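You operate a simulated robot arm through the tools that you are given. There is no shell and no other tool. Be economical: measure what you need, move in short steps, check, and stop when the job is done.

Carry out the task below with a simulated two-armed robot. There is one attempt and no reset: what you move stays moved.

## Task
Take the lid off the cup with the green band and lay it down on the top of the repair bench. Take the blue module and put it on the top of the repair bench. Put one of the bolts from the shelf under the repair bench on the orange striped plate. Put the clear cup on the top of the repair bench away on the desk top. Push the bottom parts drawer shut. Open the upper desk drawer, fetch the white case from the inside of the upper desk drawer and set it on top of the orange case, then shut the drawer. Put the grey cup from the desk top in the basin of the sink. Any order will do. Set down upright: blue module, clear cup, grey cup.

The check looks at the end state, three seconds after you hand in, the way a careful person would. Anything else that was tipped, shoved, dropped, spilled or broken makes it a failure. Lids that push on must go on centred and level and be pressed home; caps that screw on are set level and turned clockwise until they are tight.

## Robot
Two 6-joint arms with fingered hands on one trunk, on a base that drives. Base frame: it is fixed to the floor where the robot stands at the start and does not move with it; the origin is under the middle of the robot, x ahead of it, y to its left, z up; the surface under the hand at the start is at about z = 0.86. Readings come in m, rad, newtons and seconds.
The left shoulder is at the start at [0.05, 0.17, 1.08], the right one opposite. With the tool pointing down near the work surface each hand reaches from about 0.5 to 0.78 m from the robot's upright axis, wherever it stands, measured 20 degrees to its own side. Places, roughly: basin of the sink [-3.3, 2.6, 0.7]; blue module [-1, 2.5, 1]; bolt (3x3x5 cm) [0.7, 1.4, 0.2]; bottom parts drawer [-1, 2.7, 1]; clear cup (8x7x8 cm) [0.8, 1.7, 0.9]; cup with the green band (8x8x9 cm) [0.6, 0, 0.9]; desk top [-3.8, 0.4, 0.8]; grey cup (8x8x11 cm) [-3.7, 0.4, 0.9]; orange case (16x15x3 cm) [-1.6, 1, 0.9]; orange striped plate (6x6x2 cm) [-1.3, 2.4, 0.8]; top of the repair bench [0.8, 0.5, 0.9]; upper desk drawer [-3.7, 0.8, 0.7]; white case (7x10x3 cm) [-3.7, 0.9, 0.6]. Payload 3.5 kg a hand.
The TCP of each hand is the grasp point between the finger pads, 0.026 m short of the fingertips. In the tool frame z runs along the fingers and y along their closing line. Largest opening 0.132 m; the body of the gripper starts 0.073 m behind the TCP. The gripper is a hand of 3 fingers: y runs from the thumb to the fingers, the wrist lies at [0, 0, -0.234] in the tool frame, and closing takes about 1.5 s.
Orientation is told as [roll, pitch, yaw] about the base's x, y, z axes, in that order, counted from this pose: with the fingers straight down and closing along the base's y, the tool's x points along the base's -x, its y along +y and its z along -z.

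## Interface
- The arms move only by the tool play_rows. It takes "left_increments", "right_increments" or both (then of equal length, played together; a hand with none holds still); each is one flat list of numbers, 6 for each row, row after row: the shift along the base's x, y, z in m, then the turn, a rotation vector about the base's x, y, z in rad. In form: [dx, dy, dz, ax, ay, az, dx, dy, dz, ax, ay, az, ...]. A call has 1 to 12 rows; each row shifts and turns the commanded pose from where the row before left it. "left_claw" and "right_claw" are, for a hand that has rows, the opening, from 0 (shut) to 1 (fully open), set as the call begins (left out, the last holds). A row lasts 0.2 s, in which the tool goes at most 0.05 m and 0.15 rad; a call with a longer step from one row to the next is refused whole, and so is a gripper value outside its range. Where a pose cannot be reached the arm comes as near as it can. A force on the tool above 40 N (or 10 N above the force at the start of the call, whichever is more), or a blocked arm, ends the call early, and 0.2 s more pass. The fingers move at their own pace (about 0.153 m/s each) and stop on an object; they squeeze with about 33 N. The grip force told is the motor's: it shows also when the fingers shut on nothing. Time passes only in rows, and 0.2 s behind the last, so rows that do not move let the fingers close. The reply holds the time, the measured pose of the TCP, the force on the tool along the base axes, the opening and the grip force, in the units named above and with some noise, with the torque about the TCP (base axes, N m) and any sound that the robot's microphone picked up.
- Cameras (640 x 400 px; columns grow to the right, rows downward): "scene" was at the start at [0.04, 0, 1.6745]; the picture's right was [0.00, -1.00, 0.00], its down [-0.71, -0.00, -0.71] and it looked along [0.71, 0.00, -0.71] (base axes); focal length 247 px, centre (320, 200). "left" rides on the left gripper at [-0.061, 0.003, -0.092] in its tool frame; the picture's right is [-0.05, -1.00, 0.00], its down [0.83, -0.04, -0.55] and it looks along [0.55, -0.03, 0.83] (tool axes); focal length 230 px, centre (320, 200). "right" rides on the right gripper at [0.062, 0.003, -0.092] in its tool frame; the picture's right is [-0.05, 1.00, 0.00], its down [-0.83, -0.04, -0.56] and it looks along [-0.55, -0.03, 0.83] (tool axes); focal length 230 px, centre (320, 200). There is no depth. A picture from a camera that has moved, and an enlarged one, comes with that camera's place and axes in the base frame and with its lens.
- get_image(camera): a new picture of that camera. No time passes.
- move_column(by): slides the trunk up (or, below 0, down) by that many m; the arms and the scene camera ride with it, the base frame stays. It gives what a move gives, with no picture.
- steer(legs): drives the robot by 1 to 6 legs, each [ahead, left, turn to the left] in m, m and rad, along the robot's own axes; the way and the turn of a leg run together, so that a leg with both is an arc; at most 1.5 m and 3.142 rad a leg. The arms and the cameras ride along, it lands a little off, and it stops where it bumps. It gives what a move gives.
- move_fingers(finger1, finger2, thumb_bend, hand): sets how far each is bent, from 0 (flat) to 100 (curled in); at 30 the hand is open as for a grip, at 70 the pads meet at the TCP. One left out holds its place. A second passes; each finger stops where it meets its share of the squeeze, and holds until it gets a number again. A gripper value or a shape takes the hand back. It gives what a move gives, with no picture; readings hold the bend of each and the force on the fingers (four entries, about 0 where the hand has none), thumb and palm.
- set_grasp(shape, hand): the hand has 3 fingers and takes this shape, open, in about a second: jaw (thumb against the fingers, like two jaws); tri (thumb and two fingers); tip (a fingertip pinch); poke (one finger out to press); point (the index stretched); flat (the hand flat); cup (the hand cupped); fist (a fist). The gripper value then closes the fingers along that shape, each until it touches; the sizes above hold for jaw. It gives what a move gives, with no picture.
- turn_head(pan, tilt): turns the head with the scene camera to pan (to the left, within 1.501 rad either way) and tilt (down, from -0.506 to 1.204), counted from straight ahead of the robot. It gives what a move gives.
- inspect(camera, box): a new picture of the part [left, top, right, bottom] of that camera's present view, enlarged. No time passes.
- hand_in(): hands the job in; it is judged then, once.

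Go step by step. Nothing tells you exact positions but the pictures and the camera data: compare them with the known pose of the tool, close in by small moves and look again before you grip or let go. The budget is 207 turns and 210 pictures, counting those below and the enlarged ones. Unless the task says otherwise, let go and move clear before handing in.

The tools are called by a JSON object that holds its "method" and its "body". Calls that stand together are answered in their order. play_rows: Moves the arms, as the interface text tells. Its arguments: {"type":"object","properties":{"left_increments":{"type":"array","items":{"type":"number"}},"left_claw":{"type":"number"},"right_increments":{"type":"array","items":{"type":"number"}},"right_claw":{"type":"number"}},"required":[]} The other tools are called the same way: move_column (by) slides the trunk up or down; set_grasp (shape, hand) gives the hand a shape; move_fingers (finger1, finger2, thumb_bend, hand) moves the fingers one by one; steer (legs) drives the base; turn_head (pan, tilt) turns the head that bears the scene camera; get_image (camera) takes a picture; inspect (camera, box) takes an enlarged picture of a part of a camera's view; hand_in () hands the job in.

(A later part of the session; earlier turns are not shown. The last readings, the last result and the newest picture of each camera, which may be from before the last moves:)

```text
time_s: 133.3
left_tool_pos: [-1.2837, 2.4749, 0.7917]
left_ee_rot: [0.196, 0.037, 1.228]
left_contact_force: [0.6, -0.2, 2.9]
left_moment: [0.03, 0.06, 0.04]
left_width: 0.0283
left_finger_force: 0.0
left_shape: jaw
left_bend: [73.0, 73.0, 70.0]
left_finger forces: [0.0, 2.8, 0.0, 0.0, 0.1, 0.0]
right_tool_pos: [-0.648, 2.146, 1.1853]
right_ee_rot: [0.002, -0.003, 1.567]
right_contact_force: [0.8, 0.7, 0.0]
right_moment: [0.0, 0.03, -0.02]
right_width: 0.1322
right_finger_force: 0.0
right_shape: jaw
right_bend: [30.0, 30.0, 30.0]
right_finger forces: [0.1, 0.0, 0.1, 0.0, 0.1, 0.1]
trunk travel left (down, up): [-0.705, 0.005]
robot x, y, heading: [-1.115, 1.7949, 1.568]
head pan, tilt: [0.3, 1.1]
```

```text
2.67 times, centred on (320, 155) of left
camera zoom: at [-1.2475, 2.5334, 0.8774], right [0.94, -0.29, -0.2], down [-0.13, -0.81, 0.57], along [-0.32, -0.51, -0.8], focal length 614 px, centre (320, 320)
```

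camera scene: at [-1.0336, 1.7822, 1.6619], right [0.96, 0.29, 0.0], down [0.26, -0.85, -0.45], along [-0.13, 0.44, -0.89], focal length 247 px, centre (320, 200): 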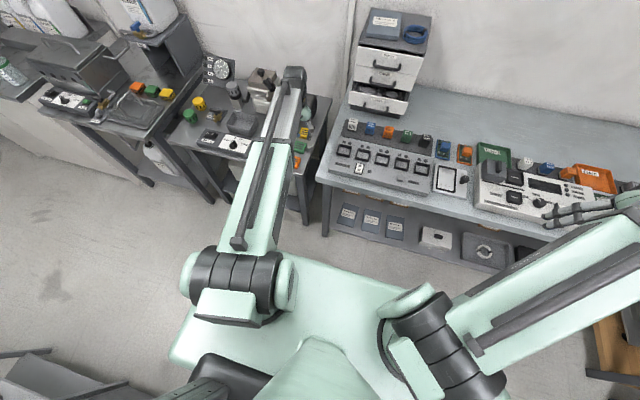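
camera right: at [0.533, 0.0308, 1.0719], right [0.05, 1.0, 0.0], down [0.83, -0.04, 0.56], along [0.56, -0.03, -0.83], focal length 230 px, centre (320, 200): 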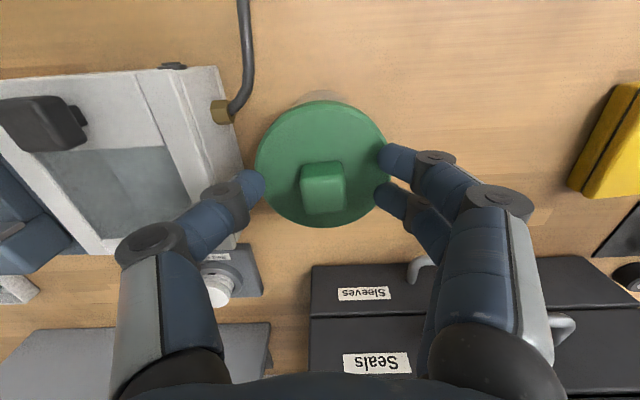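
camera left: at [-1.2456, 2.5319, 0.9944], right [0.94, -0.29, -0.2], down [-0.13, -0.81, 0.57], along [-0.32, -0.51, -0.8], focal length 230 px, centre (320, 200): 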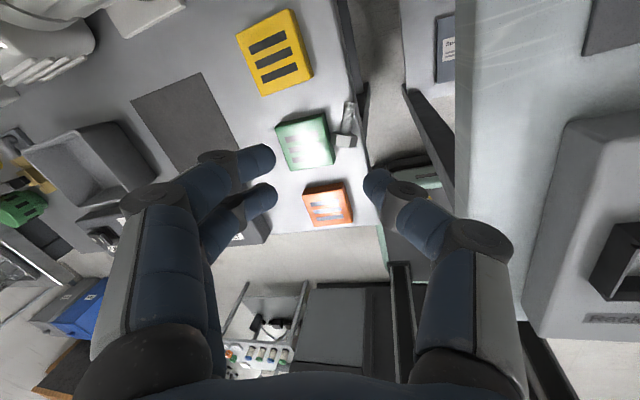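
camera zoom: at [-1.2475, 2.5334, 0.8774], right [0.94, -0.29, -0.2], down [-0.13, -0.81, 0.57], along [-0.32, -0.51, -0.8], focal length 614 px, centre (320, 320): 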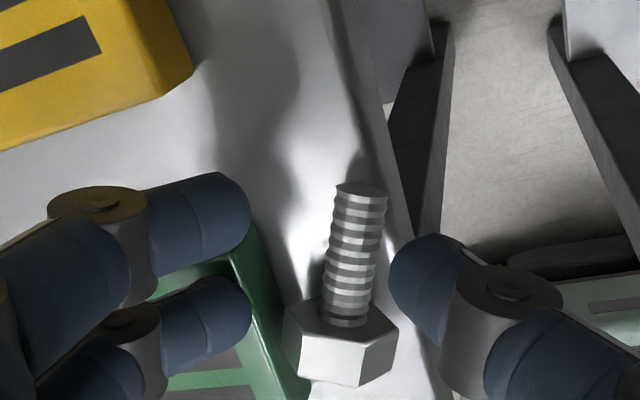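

{"method": "play_rows", "body": {"left_increments": [0, 0, 0.01, 0, 0, 0, 0.006, 0.013, 0, 0, 0, 0, 0, 0, 0, 0, 0, 0], "left_claw": 0.18}}

{"method": "inspect", "body": {"camera": "left", "box": [200, 100, 440, 250]}}

```text
time_s: 134.1
left_tool_pos: [-1.2794, 2.488, 0.7997]
left_ee_rot: [0.194, 0.038, 1.225]
left_contact_force: [0.4, -0.3, -1.4]
left_moment: [0.0, 0.01, -0.01]
left_width: 0.0241
left_finger_force: 0.0
left_shape: jaw
left_bend: [73.0, 73.0, 70.0]
left_finger forces: [0.0, 0.0, 0.1, 0.0, 0.0, 0.1]
right_tool_pos: [-0.6485, 2.1469, 1.1861]
right_ee_rot: [0.002, -0.001, 1.567]
right_contact_force: [-0.2, -0.5, -0.6]
right_moment: [0.02, -0.02, 0.02]
right_width: 0.1318
right_finger_force: 0.1
right_shape: jaw
right_bend: [30.0, 30.0, 30.0]
right_finger forces: [0.0, 0.0, 0.1, 0.1, 0.0, 0.1]
trunk travel left (down, up): [-0.705, 0.005]
robot x, y, heading: [-1.1162, 1.7936, 1.563]
head pan, tilt: [0.3, 1.1]
```

```text
2.67 times, centred on (320, 175) of left
camera zoom: at [-1.2414, 2.5457, 0.8872], right [0.94, -0.29, -0.2], down [-0.13, -0.81, 0.57], along [-0.32, -0.51, -0.8], focal length 614 px, centre (320, 267)
```

zoom: 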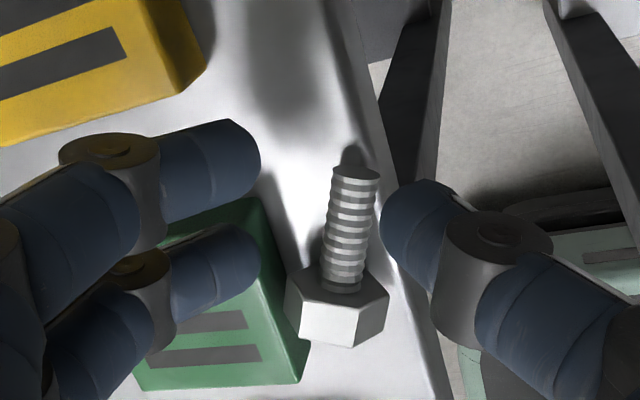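

{"method": "play_rows", "body": {"left_increments": [0.001, -0.009, 0, 0, 0, 0, 0, 0, -0.01, 0, 0, 0, 0, 0, -0.005, 0, 0, 0]}}

{"method": "inspect", "body": {"camera": "left", "box": [200, 100, 440, 250]}}

```text
time_s: 134.9
left_tool_pos: [-1.2773, 2.4784, 0.7857]
left_ee_rot: [0.196, 0.039, 1.224]
left_contact_force: [1.1, -0.5, 2.6]
left_moment: [-0.02, 0.06, 0.03]
left_width: 0.0243
left_finger_force: 0.1
left_shape: jaw
left_bend: [73.0, 73.0, 70.0]
left_finger forces: [0.0, 3.1, 0.0, 0.1, 0.1, 0.0]
right_tool_pos: [-0.6492, 2.1452, 1.185]
right_ee_rot: [0.001, -0.003, 1.568]
right_contact_force: [0.7, 0.4, 0.5]
right_moment: [0.01, -0.01, -0.01]
right_width: 0.1318
right_finger_force: 0.1
right_shape: jaw
right_bend: [30.0, 30.0, 30.0]
right_finger forces: [0.1, 0.0, 0.1, 0.0, 0.0, 0.1]
trunk travel left (down, up): [-0.705, 0.005]
robot x, y, heading: [-1.1137, 1.7913, 1.564]
head pan, tilt: [0.3, 1.1]
```

```text
2.67 times, centred on (320, 175) of left
camera zoom: at [-1.24, 2.5366, 0.8727], right [0.94, -0.29, -0.2], down [-0.13, -0.81, 0.57], along [-0.32, -0.51, -0.8], focal length 614 px, centre (320, 267)
```

zoom: 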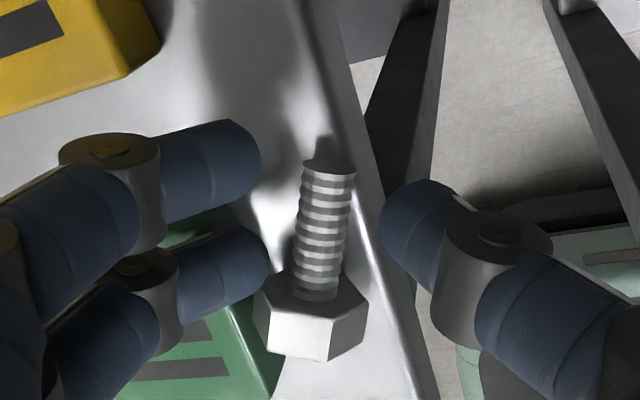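

{"method": "play_rows", "body": {"left_increments": [0, 0, 0.004, 0, 0, 0, 0.003, 0.006, 0, 0, 0, 0, 0, 0, -0.006, 0, 0, 0, 0, 0, -0.004, 0, 0, 0]}}

{"method": "inspect", "body": {"camera": "left", "box": [200, 100, 440, 250]}}

```text
time_s: 135.9
left_tool_pos: [-1.2739, 2.4863, 0.7772]
left_ee_rot: [0.195, 0.04, 1.226]
left_contact_force: [1.1, 0.0, 0.9]
left_moment: [0.01, 0.05, 0.01]
left_width: 0.0242
left_finger_force: 0.1
left_shape: jaw
left_bend: [73.0, 73.0, 70.0]
left_finger forces: [0.0, 1.1, 0.0, 0.1, 0.0, 0.1]
right_tool_pos: [-0.6489, 2.1459, 1.1845]
right_ee_rot: [0.001, 0.0, 1.566]
right_contact_force: [0.0, -0.1, -0.2]
right_moment: [0.01, -0.01, -0.01]
right_width: 0.1317
right_finger_force: 0.0
right_shape: jaw
right_bend: [30.0, 30.0, 30.0]
right_finger forces: [0.0, 0.0, 0.1, 0.0, 0.0, 0.1]
trunk travel left (down, up): [-0.705, 0.005]
robot x, y, heading: [-1.1114, 1.7976, 1.563]
head pan, tilt: [0.3, 1.1]
```

```text
2.67 times, centred on (320, 175) of left
camera zoom: at [-1.2376, 2.5432, 0.8651], right [0.94, -0.29, -0.2], down [-0.13, -0.81, 0.57], along [-0.32, -0.51, -0.8], focal length 614 px, centre (320, 267)
```

zoom: 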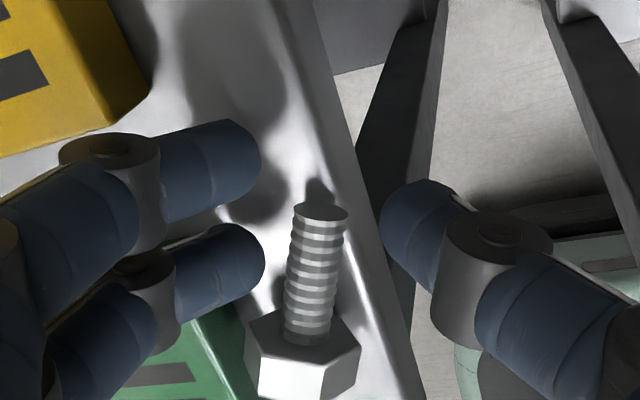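

Finger 2 and the thumb now straddle the shank; finger 1 is beyond its end. I close just finger 2 and the thumb.

{"method": "move_fingers", "body": {"hand": "left", "finger1": 60, "finger2": 85, "thumb_bend": 85}}

{"method": "inspect", "body": {"camera": "left", "box": [200, 100, 440, 250]}}

```text
time_s: 136.9
left_tool_pos: [-1.2742, 2.4845, 0.7772]
left_ee_rot: [0.195, 0.04, 1.226]
left_contact_force: [0.1, -0.9, 0.1]
left_moment: [-0.02, 0.0, 0.0]
left_width: 0.015
left_finger_force: 18.8
left_shape: fingers
left_bend: [60.0, 76.0, 77.0]
left_finger forces: [0.0, 20.0, 0.0, 0.0, 17.2, 0.1]
right_tool_pos: [-0.6485, 2.1464, 1.1867]
right_ee_rot: [0.001, -0.003, 1.567]
right_contact_force: [0.7, 0.3, 0.4]
right_moment: [-0.01, 0.01, -0.02]
right_width: 0.1321
right_finger_force: 0.0
right_shape: jaw
right_bend: [30.0, 30.0, 30.0]
right_finger forces: [0.0, 0.1, 0.0, 0.1, 0.1, 0.0]
trunk travel left (down, up): [-0.705, 0.005]
robot x, y, heading: [-1.1111, 1.7936, 1.563]
head pan, tilt: [0.3, 1.1]
```

```text
2.67 times, centred on (320, 175) of left
camera zoom: at [-1.2377, 2.5431, 0.8653], right [0.94, -0.29, -0.2], down [-0.13, -0.81, 0.57], along [-0.32, -0.51, -0.8], focal length 614 px, centre (320, 267)
```

zoom: 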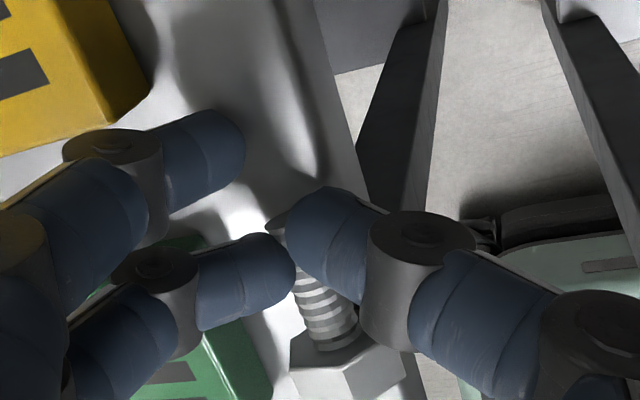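

Shank pinched at about 17–20 N. I lift.

{"method": "play_rows", "body": {"left_increments": [0, 0, 0.01, 0, 0, 0, 0, 0, 0.02, 0, 0, 0, 0, 0, 0.03, 0, 0, 0, 0, 0, 0.03, 0, 0, 0]}}

{"method": "get_image", "body": {"camera": "left"}}

```text
time_s: 137.9
left_tool_pos: [-1.2757, 2.4857, 0.8676]
left_ee_rot: [0.194, 0.038, 1.226]
left_contact_force: [0.8, -0.8, -0.1]
left_moment: [0.03, -0.03, 0.0]
left_width: 0.0148
left_finger_force: 18.6
left_shape: fingers
left_bend: [60.0, 76.0, 77.0]
left_finger forces: [0.0, 18.3, 0.0, 0.1, 18.2, 0.0]
right_tool_pos: [-0.6492, 2.1453, 1.1857]
right_ee_rot: [0.002, -0.001, 1.568]
right_contact_force: [1.1, -0.1, -0.3]
right_moment: [-0.01, -0.01, 0.02]
right_width: 0.1318
right_finger_force: 0.0
right_shape: jaw
right_bend: [30.0, 30.0, 30.0]
right_finger forces: [0.1, 0.1, 0.1, 0.0, 0.2, 0.0]
trunk travel left (down, up): [-0.705, 0.005]
robot x, y, heading: [-1.1126, 1.7912, 1.57]
head pan, tilt: [0.3, 1.1]
```

```text
112 pictures are left
camera left: at [-1.2391, 2.5434, 0.9553], right [0.94, -0.29, -0.2], down [-0.13, -0.81, 0.57], along [-0.32, -0.51, -0.8], focal length 230 px, centre (320, 200)
```

left: 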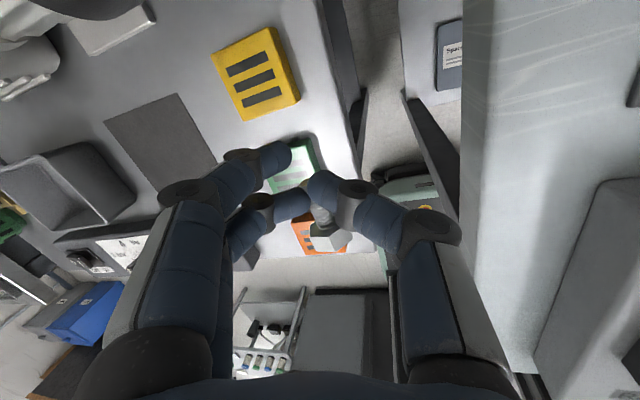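

The bolt is held by the shank, head toward me. I move it over the orange plate's centre and lower.

{"method": "play_rows", "body": {"left_increments": [-0.017, -0.031, 0, 0, 0, 0, -0.017, -0.031, 0, 0, 0, 0, -0.018, -0.031, 0, 0, 0, 0, 0, 0, -0.03, 0, 0, 0, 0, 0, -0.022, 0, 0, 0, 0, 0, 0, 0, 0, 0]}}

{"method": "inspect", "body": {"camera": "left", "box": [200, 120, 440, 270]}}

```text
time_s: 139.3
left_tool_pos: [-1.3248, 2.392, 0.8153]
left_ee_rot: [0.194, 0.04, 1.226]
left_contact_force: [-1.5, -0.4, -1.2]
left_moment: [0.04, -0.01, 0.02]
left_width: 0.0151
left_finger_force: 19.0
left_shape: fingers
left_bend: [60.0, 76.0, 77.0]
left_finger forces: [0.0, 18.2, 0.1, 0.0, 18.2, 0.0]
right_tool_pos: [-0.6494, 2.1461, 1.1855]
right_ee_rot: [0.002, -0.003, 1.568]
right_contact_force: [1.5, -0.7, 0.2]
right_moment: [-0.01, 0.0, 0.0]
right_width: 0.1318
right_finger_force: 0.0
right_shape: jaw
right_bend: [30.0, 30.0, 30.0]
right_finger forces: [0.0, 0.0, 0.0, 0.0, 0.1, 0.0]
trunk travel left (down, up): [-0.705, 0.005]
robot x, y, heading: [-1.1131, 1.7883, 1.569]
head pan, tilt: [0.3, 1.1]
```

```text
2.67 times, centred on (320, 195) of left
camera zoom: at [-1.2886, 2.4495, 0.9025], right [0.94, -0.29, -0.2], down [-0.13, -0.81, 0.57], along [-0.32, -0.51, -0.8], focal length 614 px, centre (320, 213)
```

zoom: 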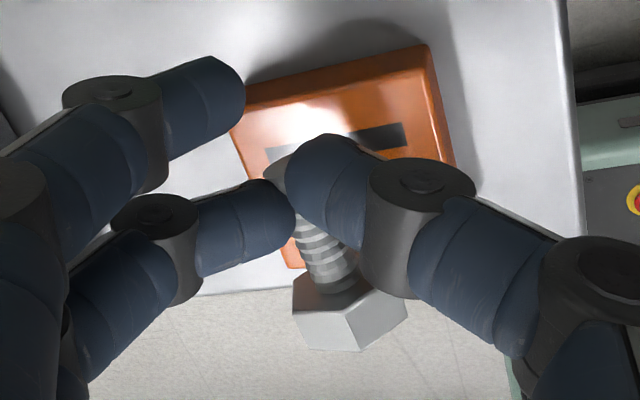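

{"method": "play_rows", "body": {"left_increments": [-0.001, 0.006, -0.006, 0, 0, 0, 0, 0, -0.006, 0, 0, 0, 0, 0, -0.003, 0, 0, 0]}}

{"method": "play_rows", "body": {"left_increments": [0, 0, -0.0015, 0, 0, 0, 0, 0, -0.0015, 0, 0, 0]}}

{"method": "inspect", "body": {"camera": "left", "box": [200, 120, 440, 270]}}

```text
time_s: 140.1
left_tool_pos: [-1.3272, 2.3994, 0.8]
left_ee_rot: [0.196, 0.038, 1.225]
left_contact_force: [0.1, -0.4, -0.4]
left_moment: [0.02, 0.01, 0.01]
left_width: 0.0149
left_finger_force: 18.2
left_shape: fingers
left_bend: [60.0, 76.0, 77.0]
left_finger forces: [0.0, 18.3, 0.0, 0.0, 18.3, 0.0]
right_tool_pos: [-0.6484, 2.1465, 1.1863]
right_ee_rot: [0.0, 0.0, 1.568]
right_contact_force: [0.3, -0.2, -0.6]
right_moment: [-0.02, 0.03, -0.04]
right_width: 0.1318
right_finger_force: 0.2
right_shape: jaw
right_bend: [30.0, 30.0, 30.0]
right_finger forces: [0.0, 0.1, 0.0, 0.0, 0.0, 0.0]
trunk travel left (down, up): [-0.705, 0.005]
robot x, y, heading: [-1.1101, 1.7929, 1.562]
head pan, tilt: [0.3, 1.1]
```

```text
time_s: 140.7
left_tool_pos: [-1.3258, 2.3976, 0.7986]
left_ee_rot: [0.194, 0.039, 1.225]
left_contact_force: [-0.3, -0.6, 0.2]
left_moment: [0.01, -0.01, 0.01]
left_width: 0.0147
left_finger_force: 18.8
left_shape: fingers
left_bend: [60.0, 76.0, 77.0]
left_finger forces: [0.1, 18.2, 0.0, 0.0, 18.2, 0.0]
right_tool_pos: [-0.6487, 2.1466, 1.1854]
right_ee_rot: [0.002, -0.002, 1.568]
right_contact_force: [-0.4, 0.1, -0.3]
right_moment: [0.02, 0.0, 0.0]
right_width: 0.1321
right_finger_force: 0.0
right_shape: jaw
right_bend: [30.0, 30.0, 30.0]
right_finger forces: [0.1, 0.0, 0.0, 0.1, 0.0, 0.1]
trunk travel left (down, up): [-0.705, 0.005]
robot x, y, heading: [-1.1102, 1.7924, 1.564]
head pan, tilt: [0.3, 1.1]
```

```text
2.67 times, centred on (320, 195) of left
camera zoom: at [-1.2903, 2.4556, 0.8859], right [0.94, -0.29, -0.2], down [-0.13, -0.81, 0.57], along [-0.32, -0.51, -0.8], focal length 614 px, centre (320, 213)
```

zoom: 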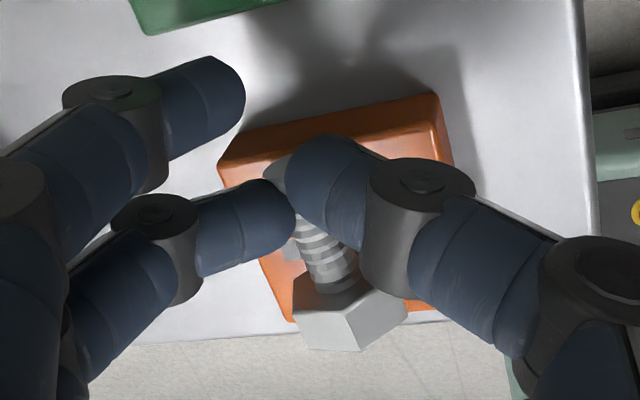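

{"method": "play_rows", "body": {"left_increments": [0, 0, -0.0015, 0, 0, 0, 0, 0, -0.0015, 0, 0, 0]}}

{"method": "play_rows", "body": {"left_increments": [0, 0, -0.0015, 0, 0, 0, 0, 0, -0.0015, 0, 0, 0]}}

```text
time_s: 141.3
left_tool_pos: [-1.3264, 2.3981, 0.7962]
left_ee_rot: [0.197, 0.042, 1.225]
left_contact_force: [-0.4, 0.1, 2.1]
left_moment: [-0.06, 0.02, 0.0]
left_width: 0.0149
left_finger_force: 18.0
left_shape: fingers
left_bend: [60.0, 76.0, 77.0]
left_finger forces: [0.0, 19.9, 0.0, 0.0, 16.5, 0.0]
right_tool_pos: [-0.6497, 2.1472, 1.1847]
right_ee_rot: [0.002, -0.001, 1.567]
right_contact_force: [0.9, -0.1, -0.5]
right_moment: [0.01, 0.0, -0.01]
right_width: 0.1318
right_finger_force: 0.1
right_shape: jaw
right_bend: [30.0, 30.0, 30.0]
right_finger forces: [0.0, 0.0, 0.0, 0.0, 0.1, 0.1]
trunk travel left (down, up): [-0.705, 0.005]
robot x, y, heading: [-1.1097, 1.795, 1.568]
head pan, tilt: [0.3, 1.1]
```

```text
time_s: 141.9
left_tool_pos: [-1.3255, 2.3985, 0.7926]
left_ee_rot: [0.196, 0.038, 1.226]
left_contact_force: [-1.0, 1.8, 4.6]
left_moment: [-0.06, 0.1, -0.04]
left_width: 0.0144
left_finger_force: 18.1
left_shape: fingers
left_bend: [60.0, 76.0, 77.0]
left_finger forces: [0.1, 18.7, 0.1, 0.0, 16.8, 0.1]
right_tool_pos: [-0.6492, 2.1457, 1.1844]
right_ee_rot: [0.002, -0.003, 1.569]
right_contact_force: [-0.5, 1.1, 0.4]
right_moment: [0.01, 0.01, 0.0]
right_width: 0.1317
right_finger_force: 0.0
right_shape: jaw
right_bend: [30.0, 30.0, 30.0]
right_finger forces: [0.1, 0.0, 0.0, 0.0, 0.0, 0.0]
trunk travel left (down, up): [-0.705, 0.005]
robot x, y, heading: [-1.1143, 1.7908, 1.564]
head pan, tilt: [0.3, 1.1]
```

The bolt rests on the plate. I open thumb and finger 2 together and rise a bit.

{"method": "move_fingers", "body": {"hand": "left", "finger1": 55, "finger2": 62, "thumb_bend": 62}}

{"method": "inspect", "body": {"camera": "left", "box": [200, 120, 440, 270]}}

```text
time_s: 142.9
left_tool_pos: [-1.3249, 2.3989, 0.7934]
left_ee_rot: [0.198, 0.038, 1.225]
left_contact_force: [3.0, 5.4, 24.7]
left_moment: [0.06, -0.05, 0.03]
left_width: 0.0257
left_finger_force: 12.1
left_shape: fingers
left_bend: [55.0, 62.0, 69.0]
left_finger forces: [0.0, 1.9, 0.0, 0.0, 22.2, 0.0]
right_tool_pos: [-0.6487, 2.1454, 1.1861]
right_ee_rot: [0.002, -0.003, 1.568]
right_contact_force: [-0.1, -0.6, 1.0]
right_moment: [-0.02, 0.01, -0.02]
right_width: 0.1318
right_finger_force: 0.1
right_shape: jaw
right_bend: [30.0, 30.0, 30.0]
right_finger forces: [0.1, 0.0, 0.1, 0.0, 0.1, 0.0]
trunk travel left (down, up): [-0.705, 0.005]
robot x, y, heading: [-1.1124, 1.7917, 1.565]
head pan, tilt: [0.3, 1.1]
```

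```text
2.67 times, centred on (320, 195) of left
camera zoom: at [-1.2891, 2.4559, 0.8815], right [0.94, -0.29, -0.2], down [-0.13, -0.81, 0.57], along [-0.32, -0.5, -0.8], focal length 614 px, centre (320, 213)
```

zoom: 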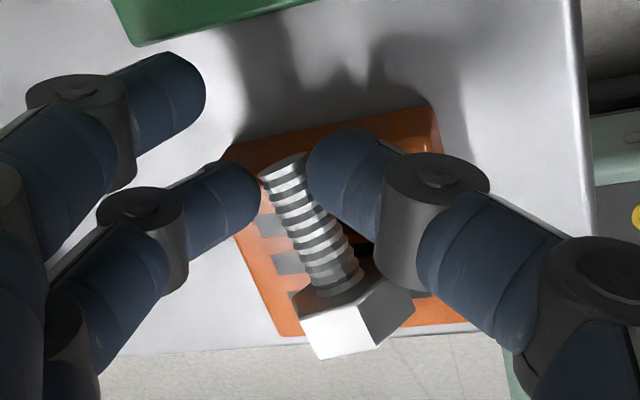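

The bolt lies on the plate; the thumb tip presses the plate as it opens. I rise straight up.

{"method": "play_rows", "body": {"left_increments": [0, 0, 0.005, 0, 0, 0, 0, 0, 0.01, 0, 0, 0, 0, 0, 0.03, 0, 0, 0, 0, 0, 0.05, 0, 0, 0]}}

{"method": "inspect", "body": {"camera": "left", "box": [200, 80, 440, 230]}}

```text
time_s: 143.9
left_tool_pos: [-1.3272, 2.396, 0.8855]
left_ee_rot: [0.193, 0.039, 1.228]
left_contact_force: [-0.1, -0.5, 0.6]
left_moment: [-0.02, -0.03, 0.0]
left_width: 0.0394
left_finger_force: 0.1
left_shape: fingers
left_bend: [55.0, 62.0, 62.0]
left_finger forces: [0.0, 0.0, 0.1, 0.0, 0.0, 0.0]
right_tool_pos: [-0.649, 2.146, 1.1849]
right_ee_rot: [0.001, -0.002, 1.568]
right_contact_force: [0.5, 0.6, 0.2]
right_moment: [-0.02, -0.02, -0.03]
right_width: 0.1321
right_finger_force: 0.1
right_shape: jaw
right_bend: [30.0, 30.0, 30.0]
right_finger forces: [0.0, 0.1, 0.0, 0.0, 0.1, 0.0]
trunk travel left (down, up): [-0.705, 0.005]
robot x, y, heading: [-1.1131, 1.795, 1.564]
head pan, tilt: [0.3, 1.1]
```

```text
2.67 times, centred on (320, 155) of left
camera zoom: at [-1.2911, 2.4542, 0.9737], right [0.94, -0.29, -0.2], down [-0.13, -0.81, 0.57], along [-0.32, -0.51, -0.8], focal length 614 px, centre (320, 320)
```

zoom: 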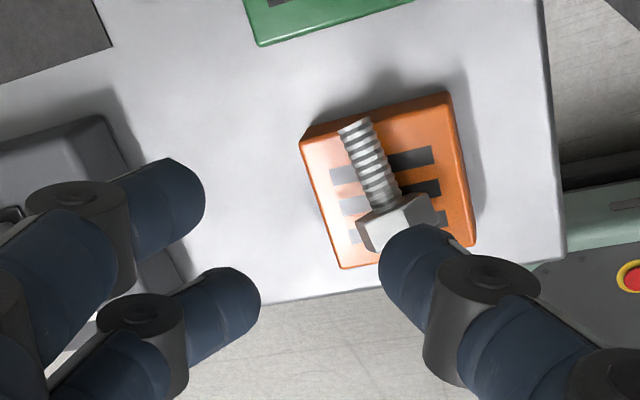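

The bolt sits on the orange plate. Next: raise and straighten the left hand, shift right for the blue module and the drawer.

{"method": "play_rows", "body": {"left_increments": [0, 0, 0.05, -0.007, -0.049, 0.084, 0, 0, 0.05, -0.007, -0.049, 0.084, 0, -0.02, 0.04, -0.007, -0.049, 0.084, 0, -0.03, 0.04, -0.007, -0.049, 0.084], "left_claw": 1}}

{"method": "steer", "body": {"legs": [[-0.03, -0.27, 0]]}}

{"method": "turn_head", "body": {"pan": 0.15, "tilt": 0.75}}

{"method": "get_image", "body": {"camera": "scene"}}

{"method": "get_image", "body": {"camera": "left"}}

```text
time_s: 144.9
left_tool_pos: [-1.3268, 2.3461, 1.0687]
left_ee_rot: [-0.003, 0.032, 1.556]
left_contact_force: [-0.4, 0.2, 0.0]
left_moment: [-0.03, 0.01, -0.01]
left_width: 0.132
left_finger_force: 0.1
left_shape: jaw
left_bend: [30.0, 30.0, 30.0]
left_finger forces: [0.0, 0.0, 0.0, 0.0, 0.0, 0.0]
right_tool_pos: [-0.6488, 2.1457, 1.1858]
right_ee_rot: [0.003, -0.003, 1.565]
right_contact_force: [-0.1, -0.8, -0.6]
right_moment: [-0.02, 0.01, 0.03]
right_width: 0.1319
right_finger_force: 0.1
right_shape: jaw
right_bend: [30.0, 30.0, 30.0]
right_finger forces: [0.1, 0.0, 0.1, 0.0, 0.0, 0.1]
trunk travel left (down, up): [-0.705, 0.005]
robot x, y, heading: [-1.1146, 1.79, 1.567]
head pan, tilt: [0.3, 1.1]
```

```text
time_s: 146.8
left_tool_pos: [-1.0598, 2.3169, 1.0691]
left_ee_rot: [-0.001, 0.031, 1.549]
left_contact_force: [0.4, 0.4, 0.0]
left_moment: [0.0, 0.01, 0.0]
left_width: 0.1322
left_finger_force: 0.1
left_shape: jaw
left_bend: [30.0, 30.0, 30.0]
left_finger forces: [0.1, 0.0, 0.0, 0.0, 0.1, 0.0]
right_tool_pos: [-0.3828, 2.1099, 1.1852]
right_ee_rot: [0.002, -0.003, 1.561]
right_contact_force: [0.3, 0.0, -1.0]
right_moment: [0.02, 0.04, 0.0]
right_width: 0.1321
right_finger_force: 0.2
right_shape: jaw
right_bend: [30.0, 30.0, 30.0]
right_finger forces: [0.1, 0.0, 0.0, 0.0, 0.0, 0.0]
trunk travel left (down, up): [-0.705, 0.005]
robot x, y, heading: [-0.8507, 1.7587, 1.561]
head pan, tilt: [0.3, 1.1]
```

```text
time_s: 147.6
left_tool_pos: [-1.0617, 2.3154, 1.0696]
left_ee_rot: [-0.002, 0.031, 1.549]
left_contact_force: [0.1, 0.5, -0.3]
left_moment: [-0.02, 0.01, 0.0]
left_width: 0.1317
left_finger_force: 0.1
left_shape: jaw
left_bend: [30.0, 30.0, 30.0]
left_finger forces: [0.0, 0.0, 0.1, 0.0, 0.1, 0.0]
right_tool_pos: [-0.3859, 2.1098, 1.1858]
right_ee_rot: [0.001, 0.001, 1.56]
right_contact_force: [-0.1, 0.4, -0.2]
right_moment: [0.0, 0.0, -0.01]
right_width: 0.132
right_finger_force: 0.1
right_shape: jaw
right_bend: [30.0, 30.0, 30.0]
right_finger forces: [0.0, 0.0, 0.0, 0.0, 0.0, 0.1]
trunk travel left (down, up): [-0.705, 0.005]
robot x, y, heading: [-0.8545, 1.7577, 1.559]
head pan, tilt: [0.15, 0.75]
```

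```text
107 pictures are left
camera scene: at [-0.8643, 1.8014, 1.6875], right [0.99, 0.14, 0.0], down [0.09, -0.68, -0.73], along [-0.1, 0.72, -0.68], focal length 247 px, centre (320, 200)
```

scene: 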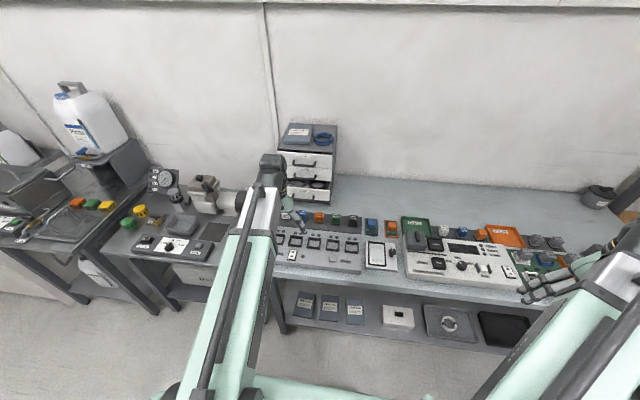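

```text
106 pictures are left
camera left: at [-1.0627, 2.3821, 1.1583], right [1.0, 0.03, 0.0], down [0.02, -0.81, 0.58], along [0.02, -0.58, -0.81], focal length 230 px, centre (320, 200)
```

left: 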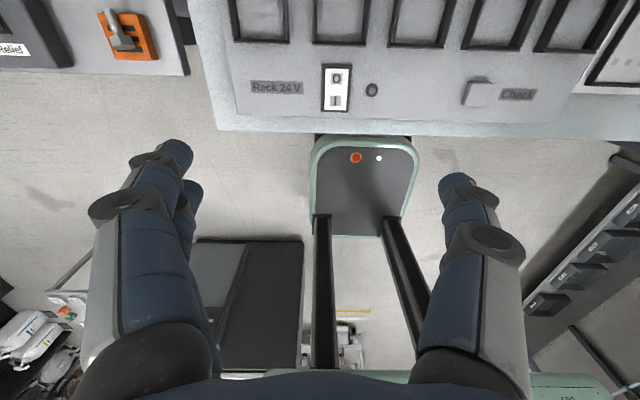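

{"method": "inspect", "body": {"camera": "scene", "box": [260, 115, 400, 275]}}

```text
2.50 times, centred on (330, 195) of scene
camera zoom: at [-0.8643, 1.8014, 1.6875], right [0.99, 0.14, 0.0], down [0.09, -0.68, -0.73], along [-0.1, 0.72, -0.68], focal length 618 px, centre (295, 212)
```

zoom: 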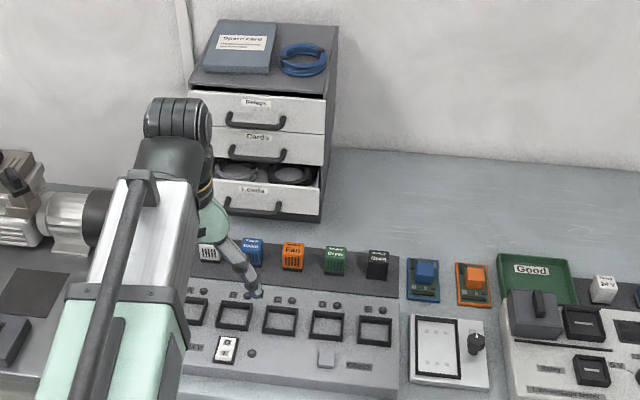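

The drawer front is at y ≈ 2.565 and closes at about 2.626 (z ≈ 1.0, x ≈ -1.04); it overhangs near the modules, so I shut it first. I close the left fingers and turn the hand to point forward.

{"method": "play_rows", "body": {"left_increments": [0.002, 0, -0.005, 0.143, 0, 0, 0.002, 0, -0.005, 0.143, 0, 0, 0.002, 0, -0.005, 0.143, 0, 0, 0.002, 0, -0.005, 0.143, 0, 0, 0.002, 0, -0.005, 0.143, 0, 0, 0.002, 0, -0.005, 0.143, 0, 0, 0.002, 0, -0.005, 0.143, 0, 0, 0.002, 0, -0.005, 0.143, 0, 0, 0.002, 0, -0.005, 0.143, 0, 0, 0.002, 0, -0.005, 0.143, 0, 0, 0, 0.02, -0.005, 0.1, 0, 0], "left_claw": 0}}

{"method": "play_rows", "body": {"left_increments": [0, 0.03, 0, 0, 0, 0, 0, 0.04, 0, 0, 0, 0, 0, 0.04, 0, 0, 0, 0]}}

{"method": "get_image", "body": {"camera": "left"}}

{"method": "inspect", "body": {"camera": "scene", "box": [250, 115, 390, 275]}}

```text
time_s: 150.0
left_tool_pos: [-1.0307, 2.444, 1.0132]
left_ee_rot: [-0.026, -1.344, 1.495]
left_contact_force: [-0.2, -0.3, 0.6]
left_moment: [-0.03, -0.03, 0.02]
left_width: 0.0
left_finger_force: 33.2
left_shape: jaw
left_bend: [68.0, 68.0, 74.0]
left_finger forces: [0.0, 0.0, 0.0, 0.0, 0.1, 0.0]
left hand out of reach, approached as far as the arm can: row 3, 4, 5, 6, 7, 8, 9, 10, 11
right_tool_pos: [-0.3851, 2.1107, 1.1845]
right_ee_rot: [0.001, 0.0, 1.56]
right_contact_force: [-0.3, 0.4, 0.7]
right_moment: [0.0, 0.03, -0.03]
right_width: 0.1319
right_finger_force: 0.0
right_shape: jaw
right_bend: [30.0, 30.0, 30.0]
right_finger forces: [0.1, 0.0, 0.0, 0.1, 0.1, 0.0]
trunk travel left (down, up): [-0.705, 0.005]
robot x, y, heading: [-0.8537, 1.7599, 1.559]
head pan, tilt: [0.15, 0.75]
```

```text
time_s: 150.8
left_tool_pos: [-1.0322, 2.557, 1.0151]
left_ee_rot: [-0.031, -1.344, 1.502]
left_contact_force: [-0.4, 0.0, 0.3]
left_moment: [0.01, -0.01, -0.02]
left_width: 0.0
left_finger_force: 33.1
left_shape: jaw
left_bend: [68.0, 68.0, 74.0]
left_finger forces: [0.0, 0.0, 0.1, 0.0, 0.1, 0.0]
right_tool_pos: [-0.3842, 2.1112, 1.1855]
right_ee_rot: [0.0, -0.001, 1.561]
right_contact_force: [-0.4, 0.5, -0.3]
right_moment: [0.01, 0.01, -0.01]
right_width: 0.1318
right_finger_force: 0.0
right_shape: jaw
right_bend: [30.0, 30.0, 30.0]
right_finger forces: [0.0, 0.0, 0.0, 0.1, 0.0, 0.0]
trunk travel left (down, up): [-0.705, 0.005]
robot x, y, heading: [-0.8551, 1.7599, 1.562]
head pan, tilt: [0.15, 0.75]
```

```text
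104 pictures are left
camera left: at [-1.0435, 2.4834, 1.094], right [0.99, -0.09, 0.06], down [-0.03, -0.73, -0.68], along [0.1, 0.68, -0.73], focal length 230 px, centre (320, 200)
```

left: 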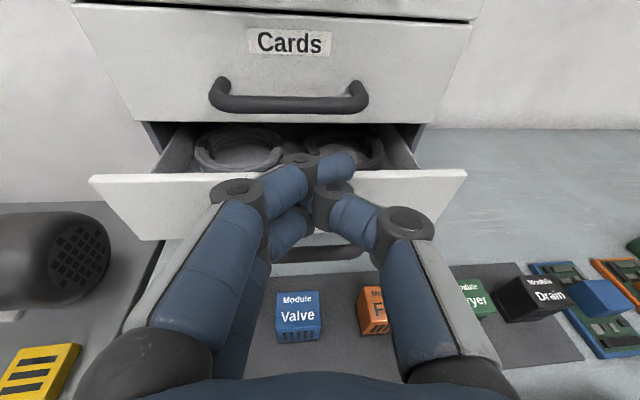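

```text
2.50 times, centred on (320, 195) of scene
camera zoom: at [-0.8646, 1.8022, 1.6876], right [0.99, 0.14, 0.0], down [0.09, -0.68, -0.73], along [-0.1, 0.72, -0.68], focal length 618 px, centre (320, 212)
```

zoom: 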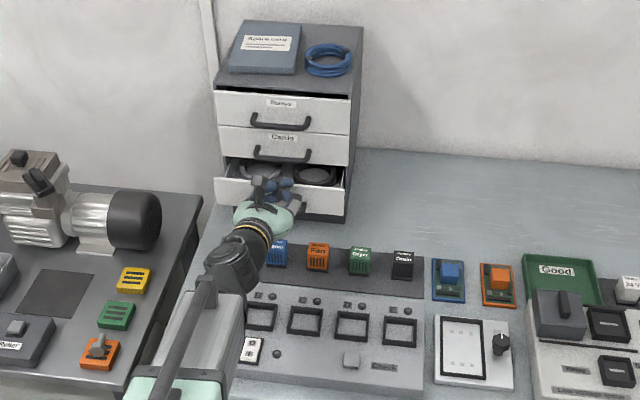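

The fingertips look level with the drawer's upper edge. I pull back, go 2.5 cm lower and check before pushing.

{"method": "play_rows", "body": {"left_increments": [0, -0.05, 0, 0, 0, 0, 0, 0, -0.025, 0, 0, 0, 0, 0.03, 0, 0, 0, 0]}}

{"method": "get_image", "body": {"camera": "left"}}

```text
time_s: 151.6
left_tool_pos: [-1.0306, 2.5334, 0.9879]
left_ee_rot: [-0.03, -1.345, 1.5]
left_contact_force: [-0.5, -0.4, 0.1]
left_moment: [0.02, -0.03, 0.02]
left_width: 0.0
left_finger_force: 33.1
left_shape: jaw
left_bend: [68.0, 68.0, 74.0]
left_finger forces: [0.0, 0.1, 0.0, 0.0, 0.1, 0.0]
right_tool_pos: [-0.3841, 2.1093, 1.1846]
right_ee_rot: [0.003, -0.001, 1.562]
right_contact_force: [-1.2, 0.0, 0.5]
right_moment: [-0.01, -0.03, 0.0]
right_width: 0.1318
right_finger_force: 0.0
right_shape: jaw
right_bend: [30.0, 30.0, 30.0]
right_finger forces: [0.0, 0.0, 0.0, 0.0, 0.0, 0.0]
trunk travel left (down, up): [-0.705, 0.005]
robot x, y, heading: [-0.8488, 1.7588, 1.56]
head pan, tilt: [0.15, 0.75]
```

```text
102 pictures are left
camera left: at [-1.0421, 2.4587, 1.0686], right [0.99, -0.09, 0.06], down [-0.03, -0.73, -0.68], along [0.1, 0.68, -0.73], focal length 230 px, centre (320, 200)
```

left: 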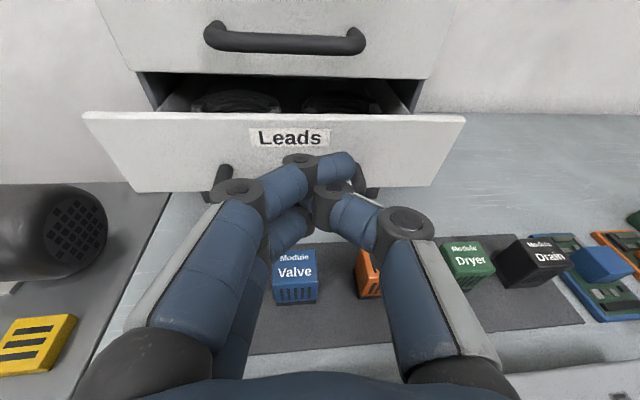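

The fingertips are in front of the drawer face. I push it in gradually.

{"method": "play_rows", "body": {"left_increments": [0, 0.012, 0, 0, 0, 0, 0, 0.012, 0, 0, 0, 0, 0, 0.012, 0, 0, 0, 0, 0, 0.012, 0, 0, 0, 0, 0, 0.012, 0, 0, 0, 0]}}

{"method": "get_image", "body": {"camera": "left"}}

```text
time_s: 152.8
left_tool_pos: [-1.0306, 2.5943, 0.9895]
left_ee_rot: [-0.034, -1.344, 1.508]
left_contact_force: [-1.1, -0.6, 3.8]
left_moment: [0.06, -0.01, 0.0]
left_width: 0.0001
left_finger_force: 33.8
left_shape: jaw
left_bend: [68.0, 68.0, 74.0]
left_finger forces: [0.0, 0.0, 0.0, 0.0, 0.1, 0.1]
right_tool_pos: [-0.3845, 2.1086, 1.1864]
right_ee_rot: [0.001, -0.004, 1.561]
right_contact_force: [0.7, -0.3, -0.6]
right_moment: [0.02, 0.0, 0.01]
right_width: 0.1318
right_finger_force: 0.1
right_shape: jaw
right_bend: [30.0, 30.0, 30.0]
right_finger forces: [0.0, 0.0, 0.1, 0.0, 0.0, 0.1]
trunk travel left (down, up): [-0.705, 0.005]
robot x, y, heading: [-0.8494, 1.7623, 1.559]
head pan, tilt: [0.15, 0.75]
```

```text
101 pictures are left
camera left: at [-1.0414, 2.5203, 1.0696], right [0.99, -0.09, 0.06], down [-0.02, -0.73, -0.68], along [0.1, 0.68, -0.73], focal length 230 px, centre (320, 200)
```

left: 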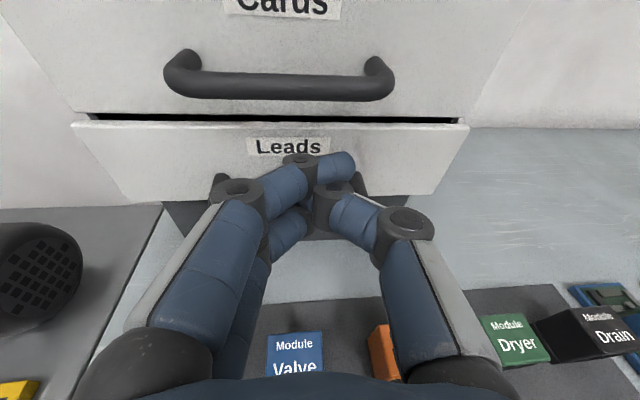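

Almost shut. I push the remainder.

{"method": "play_rows", "body": {"left_increments": [0, 0.008, 0, 0, 0, 0, 0, 0.008, 0, 0, 0, 0, 0, 0.008, 0, 0, 0, 0, 0, 0.008, 0, 0, 0, 0]}}

{"method": "get_image", "body": {"camera": "left"}}

```text
time_s: 153.8
left_tool_pos: [-1.0317, 2.6253, 0.9893]
left_ee_rot: [-0.031, -1.343, 1.5]
left_contact_force: [1.2, -6.4, -1.6]
left_moment: [-0.03, -0.03, 0.01]
left_width: 0.0
left_finger_force: 33.0
left_shape: jaw
left_bend: [69.0, 69.0, 75.0]
left_finger forces: [0.0, 0.0, 0.0, 0.0, 0.0, 0.1]
right_tool_pos: [-0.3838, 2.1087, 1.1859]
right_ee_rot: [0.001, -0.003, 1.561]
right_contact_force: [0.2, -0.2, -0.1]
right_moment: [0.01, 0.04, 0.0]
right_width: 0.1318
right_finger_force: 0.0
right_shape: jaw
right_bend: [30.0, 30.0, 30.0]
right_finger forces: [0.1, 0.1, 0.0, 0.1, 0.0, 0.0]
trunk travel left (down, up): [-0.705, 0.005]
robot x, y, heading: [-0.8537, 1.7593, 1.558]
head pan, tilt: [0.15, 0.75]
```

```text
100 pictures are left
camera left: at [-1.0422, 2.5513, 1.0683], right [0.99, -0.09, 0.06], down [-0.03, -0.73, -0.68], along [0.1, 0.68, -0.73], focal length 230 px, centre (320, 200)
```

left: 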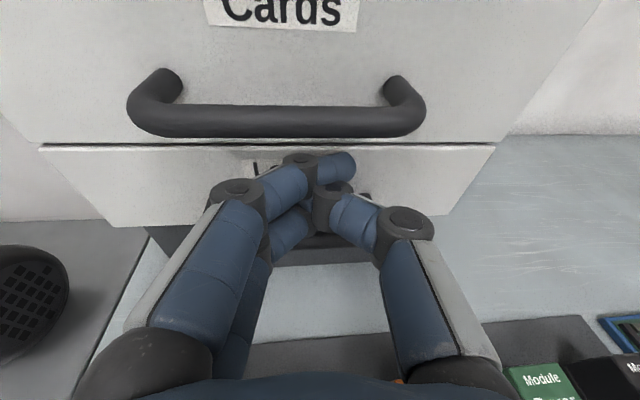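

{"method": "play_rows", "body": {"left_increments": [0, 0.004, 0, 0, 0, 0, 0, 0.004, 0, 0, 0, 0, 0, 0.004, 0, 0, 0, 0]}}

{"method": "play_rows", "body": {"left_increments": [0, -0.04, 0, 0, 0, 0, 0, -0.045, 0, 0, 0, 0, 0, -0.045, 0.0, 0, 0, 0, 0, -0.03, 0.03, 0, 0, 0]}}

{"method": "get_image", "body": {"camera": "left"}}

```text
time_s: 154.3
left_tool_pos: [-1.031, 2.6272, 0.9886]
left_ee_rot: [-0.032, -1.341, 1.5]
left_contact_force: [-0.2, -21.9, 5.2]
left_moment: [0.18, 0.04, 0.1]
left_width: 0.0002
left_finger_force: 32.6
left_shape: jaw
left_bend: [70.0, 69.0, 76.0]
left_finger forces: [0.0, 0.0, 0.0, 0.0, 43.8, 0.0]
right_tool_pos: [-0.3849, 2.1075, 1.1868]
right_ee_rot: [0.0, -0.003, 1.56]
right_contact_force: [0.1, 0.4, 0.5]
right_moment: [0.03, -0.01, -0.04]
right_width: 0.132
right_finger_force: 0.1
right_shape: jaw
right_bend: [30.0, 30.0, 30.0]
right_finger forces: [0.0, 0.0, 0.0, 0.0, 0.0, 0.0]
trunk travel left (down, up): [-0.705, 0.005]
robot x, y, heading: [-0.8497, 1.7569, 1.563]
head pan, tilt: [0.15, 0.75]
stopped in row 2 (left hand): the force on the tool passed its limit at 45 N (the readings are from after the stop); the commanded pose is now the measured one
```

```text
time_s: 155.3
left_tool_pos: [-1.0342, 2.4694, 1.0151]
left_ee_rot: [-0.035, -1.339, 1.504]
left_contact_force: [-0.4, -0.5, -1.3]
left_moment: [0.05, -0.01, -0.01]
left_width: 0.0003
left_finger_force: 33.2
left_shape: jaw
left_bend: [69.0, 68.0, 75.0]
left_finger forces: [0.1, 0.0, 0.0, 0.0, 0.0, 0.1]
right_tool_pos: [-0.3853, 2.1089, 1.1853]
right_ee_rot: [0.003, -0.003, 1.559]
right_contact_force: [0.2, 0.3, 0.5]
right_moment: [0.01, 0.0, 0.01]
right_width: 0.1319
right_finger_force: 0.1
right_shape: jaw
right_bend: [30.0, 30.0, 30.0]
right_finger forces: [0.0, 0.0, 0.0, 0.1, 0.1, 0.0]
trunk travel left (down, up): [-0.705, 0.005]
robot x, y, heading: [-0.8527, 1.7606, 1.561]
head pan, tilt: [0.15, 0.75]
```

```text
99 pictures are left
camera left: at [-1.0457, 2.3948, 1.0959], right [0.99, -0.09, 0.06], down [-0.03, -0.73, -0.68], along [0.1, 0.68, -0.73], focal length 230 px, centre (320, 200)
```

left: 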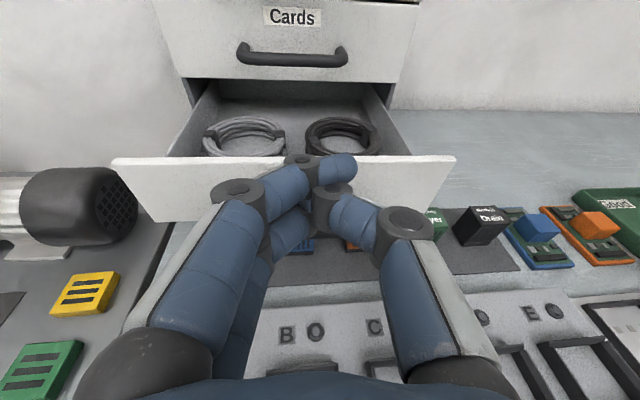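

The drawer came back with the hand: the fingers hooked its handle. I raise the hand off the handle and retreat to see.

{"method": "play_rows", "body": {"left_increments": [0, 0, 0.01, 0, 0, 0, 0, 0, 0.015, 0, 0, 0, 0, 0, 0.015, 0, 0, 0, 0, -0.03, 0, 0, 0, 0, 0, -0.04, 0, 0, 0, 0]}}

{"method": "get_image", "body": {"camera": "left"}}

```text
time_s: 156.5
left_tool_pos: [-1.0341, 2.4424, 1.0463]
left_ee_rot: [-0.037, -1.341, 1.503]
left_contact_force: [0.4, -0.3, -1.3]
left_moment: [-0.01, 0.03, 0.0]
left_width: 0.0001
left_finger_force: 33.0
left_shape: jaw
left_bend: [69.0, 68.0, 75.0]
left_finger forces: [0.0, 0.1, 0.0, 0.1, 0.0, 0.0]
left hand out of reach, approached as far as the arm can: row 4, 5
right_tool_pos: [-0.3842, 2.1097, 1.1842]
right_ee_rot: [0.004, -0.001, 1.56]
right_contact_force: [0.3, 0.0, 0.0]
right_moment: [-0.01, 0.03, -0.02]
right_width: 0.1317
right_finger_force: 0.1
right_shape: jaw
right_bend: [30.0, 30.0, 30.0]
right_finger forces: [0.0, 0.1, 0.2, 0.0, 0.0, 0.0]
trunk travel left (down, up): [-0.705, 0.005]
robot x, y, heading: [-0.8516, 1.7624, 1.558]
head pan, tilt: [0.15, 0.75]
```

```text
98 pictures are left
camera left: at [-1.0452, 2.3686, 1.126], right [0.99, -0.09, 0.06], down [-0.03, -0.73, -0.68], along [0.1, 0.68, -0.73], focal length 230 px, centre (320, 200)
```

left: 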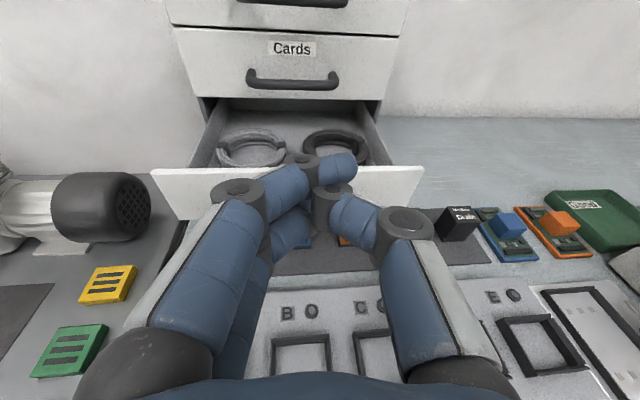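

The hand is free of the handle. I make a fist so nothing can hook, and push the drawer shut with it.

{"method": "set_grasp", "body": {"hand": "left", "shape": "fist"}}

{"method": "play_rows", "body": {"left_increments": [0, 0, -0.03, 0, 0, 0, 0, 0, -0.028, 0, 0, 0, 0, 0.02, 0, 0, 0, 0]}}

{"method": "get_image", "body": {"camera": "left"}}

```text
time_s: 157.4
left_tool_pos: [-1.0342, 2.4413, 1.0463]
left_ee_rot: [-0.034, -1.339, 1.502]
left_contact_force: [0.0, 0.4, 0.3]
left_moment: [-0.03, 0.01, 0.03]
left_width: 0.0003
left_finger_force: 0.1
left_shape: fist
left_bend: [100.0, 100.0, 54.0]
left_finger forces: [0.0, 0.0, 0.0, 0.1, 0.0, 0.0]
right_tool_pos: [-0.385, 2.1088, 1.1852]
right_ee_rot: [0.001, -0.002, 1.56]
right_contact_force: [0.0, -0.6, 0.2]
right_moment: [0.0, 0.03, 0.0]
right_width: 0.1317
right_finger_force: 0.1
right_shape: jaw
right_bend: [30.0, 30.0, 30.0]
right_finger forces: [0.1, 0.1, 0.0, 0.1, 0.0, 0.1]
trunk travel left (down, up): [-0.705, 0.005]
robot x, y, heading: [-0.8525, 1.7607, 1.559]
head pan, tilt: [0.15, 0.75]
```

```text
time_s: 158.2
left_tool_pos: [-1.0327, 2.4646, 0.9892]
left_ee_rot: [-0.035, -1.343, 1.501]
left_contact_force: [0.3, 0.1, 1.0]
left_moment: [0.0, 0.01, 0.0]
left_width: 0.0
left_finger_force: 0.2
left_shape: fist
left_bend: [100.0, 100.0, 54.0]
left_finger forces: [0.0, 0.1, 0.0, 0.0, 0.1, 0.0]
right_tool_pos: [-0.3849, 2.1095, 1.1852]
right_ee_rot: [0.003, -0.001, 1.56]
right_contact_force: [-0.2, -0.7, -0.5]
right_moment: [0.01, -0.03, 0.02]
right_width: 0.1317
right_finger_force: 0.1
right_shape: jaw
right_bend: [30.0, 30.0, 30.0]
right_finger forces: [0.0, 0.0, 0.0, 0.1, 0.0, 0.1]
trunk travel left (down, up): [-0.705, 0.005]
robot x, y, heading: [-0.8519, 1.7585, 1.56]
head pan, tilt: [0.15, 0.75]
```

```text
97 pictures are left
camera left: at [-1.0445, 2.3909, 1.0684], right [0.99, -0.09, 0.06], down [-0.03, -0.73, -0.68], along [0.1, 0.68, -0.73], focal length 230 px, centre (320, 200)
```

left: 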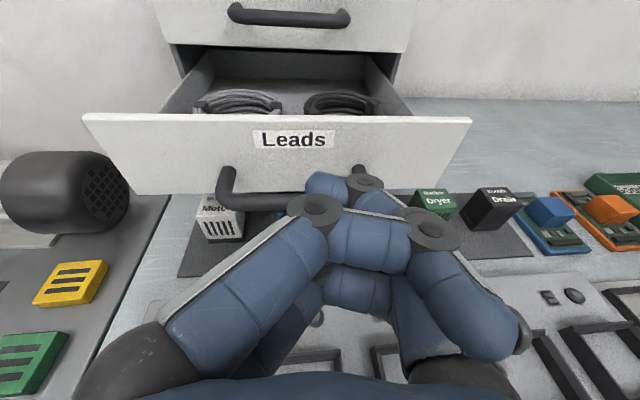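

{"method": "play_rows", "body": {"left_increments": [0, 0.013, 0, 0, 0, 0, 0, 0.013, 0, 0, 0, 0, 0, 0.013, 0, 0, 0, 0, 0, 0.013, 0, 0, 0, 0, 0, 0.013, 0, 0, 0, 0, 0, 0.013, 0, 0, 0, 0, 0, 0.013, 0, 0, 0, 0, 0, 0.013, 0, 0, 0, 0, 0, 0.013, 0, 0, 0, 0, 0, 0.013, 0, 0, 0, 0]}}

{"method": "get_image", "body": {"camera": "left"}}

```text
time_s: 160.4
left_tool_pos: [-1.0337, 2.5916, 0.9892]
left_ee_rot: [-0.037, -1.34, 1.505]
left_contact_force: [0.5, -0.6, -0.2]
left_moment: [0.0, -0.03, -0.01]
left_width: 0.0
left_finger_force: 0.1
left_shape: fist
left_bend: [100.0, 100.0, 54.0]
left_finger forces: [0.1, 0.0, 0.1, 0.0, 0.3, 0.0]
right_tool_pos: [-0.3844, 2.1091, 1.1866]
right_ee_rot: [0.001, -0.003, 1.562]
right_contact_force: [-0.5, 0.9, 0.6]
right_moment: [0.02, -0.01, -0.01]
right_width: 0.1318
right_finger_force: 0.0
right_shape: jaw
right_bend: [30.0, 30.0, 30.0]
right_finger forces: [0.0, 0.0, 0.1, 0.0, 0.1, 0.0]
trunk travel left (down, up): [-0.705, 0.005]
robot x, y, heading: [-0.8517, 1.7625, 1.564]
head pan, tilt: [0.15, 0.75]
```

```text
96 pictures are left
camera left: at [-1.0437, 2.5179, 1.0689], right [0.99, -0.09, 0.06], down [-0.03, -0.73, -0.68], along [0.1, 0.68, -0.73], focal length 230 px, centre (320, 200)
```

left: 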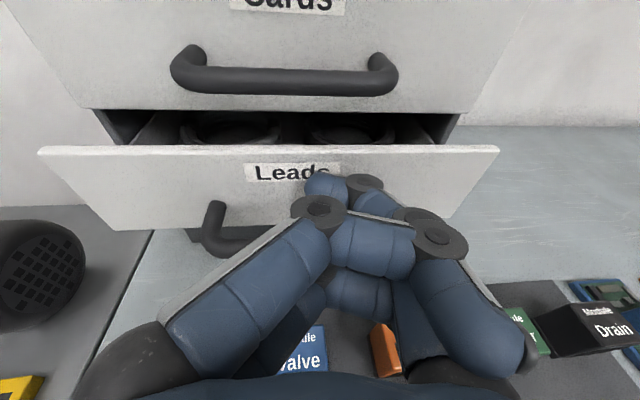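

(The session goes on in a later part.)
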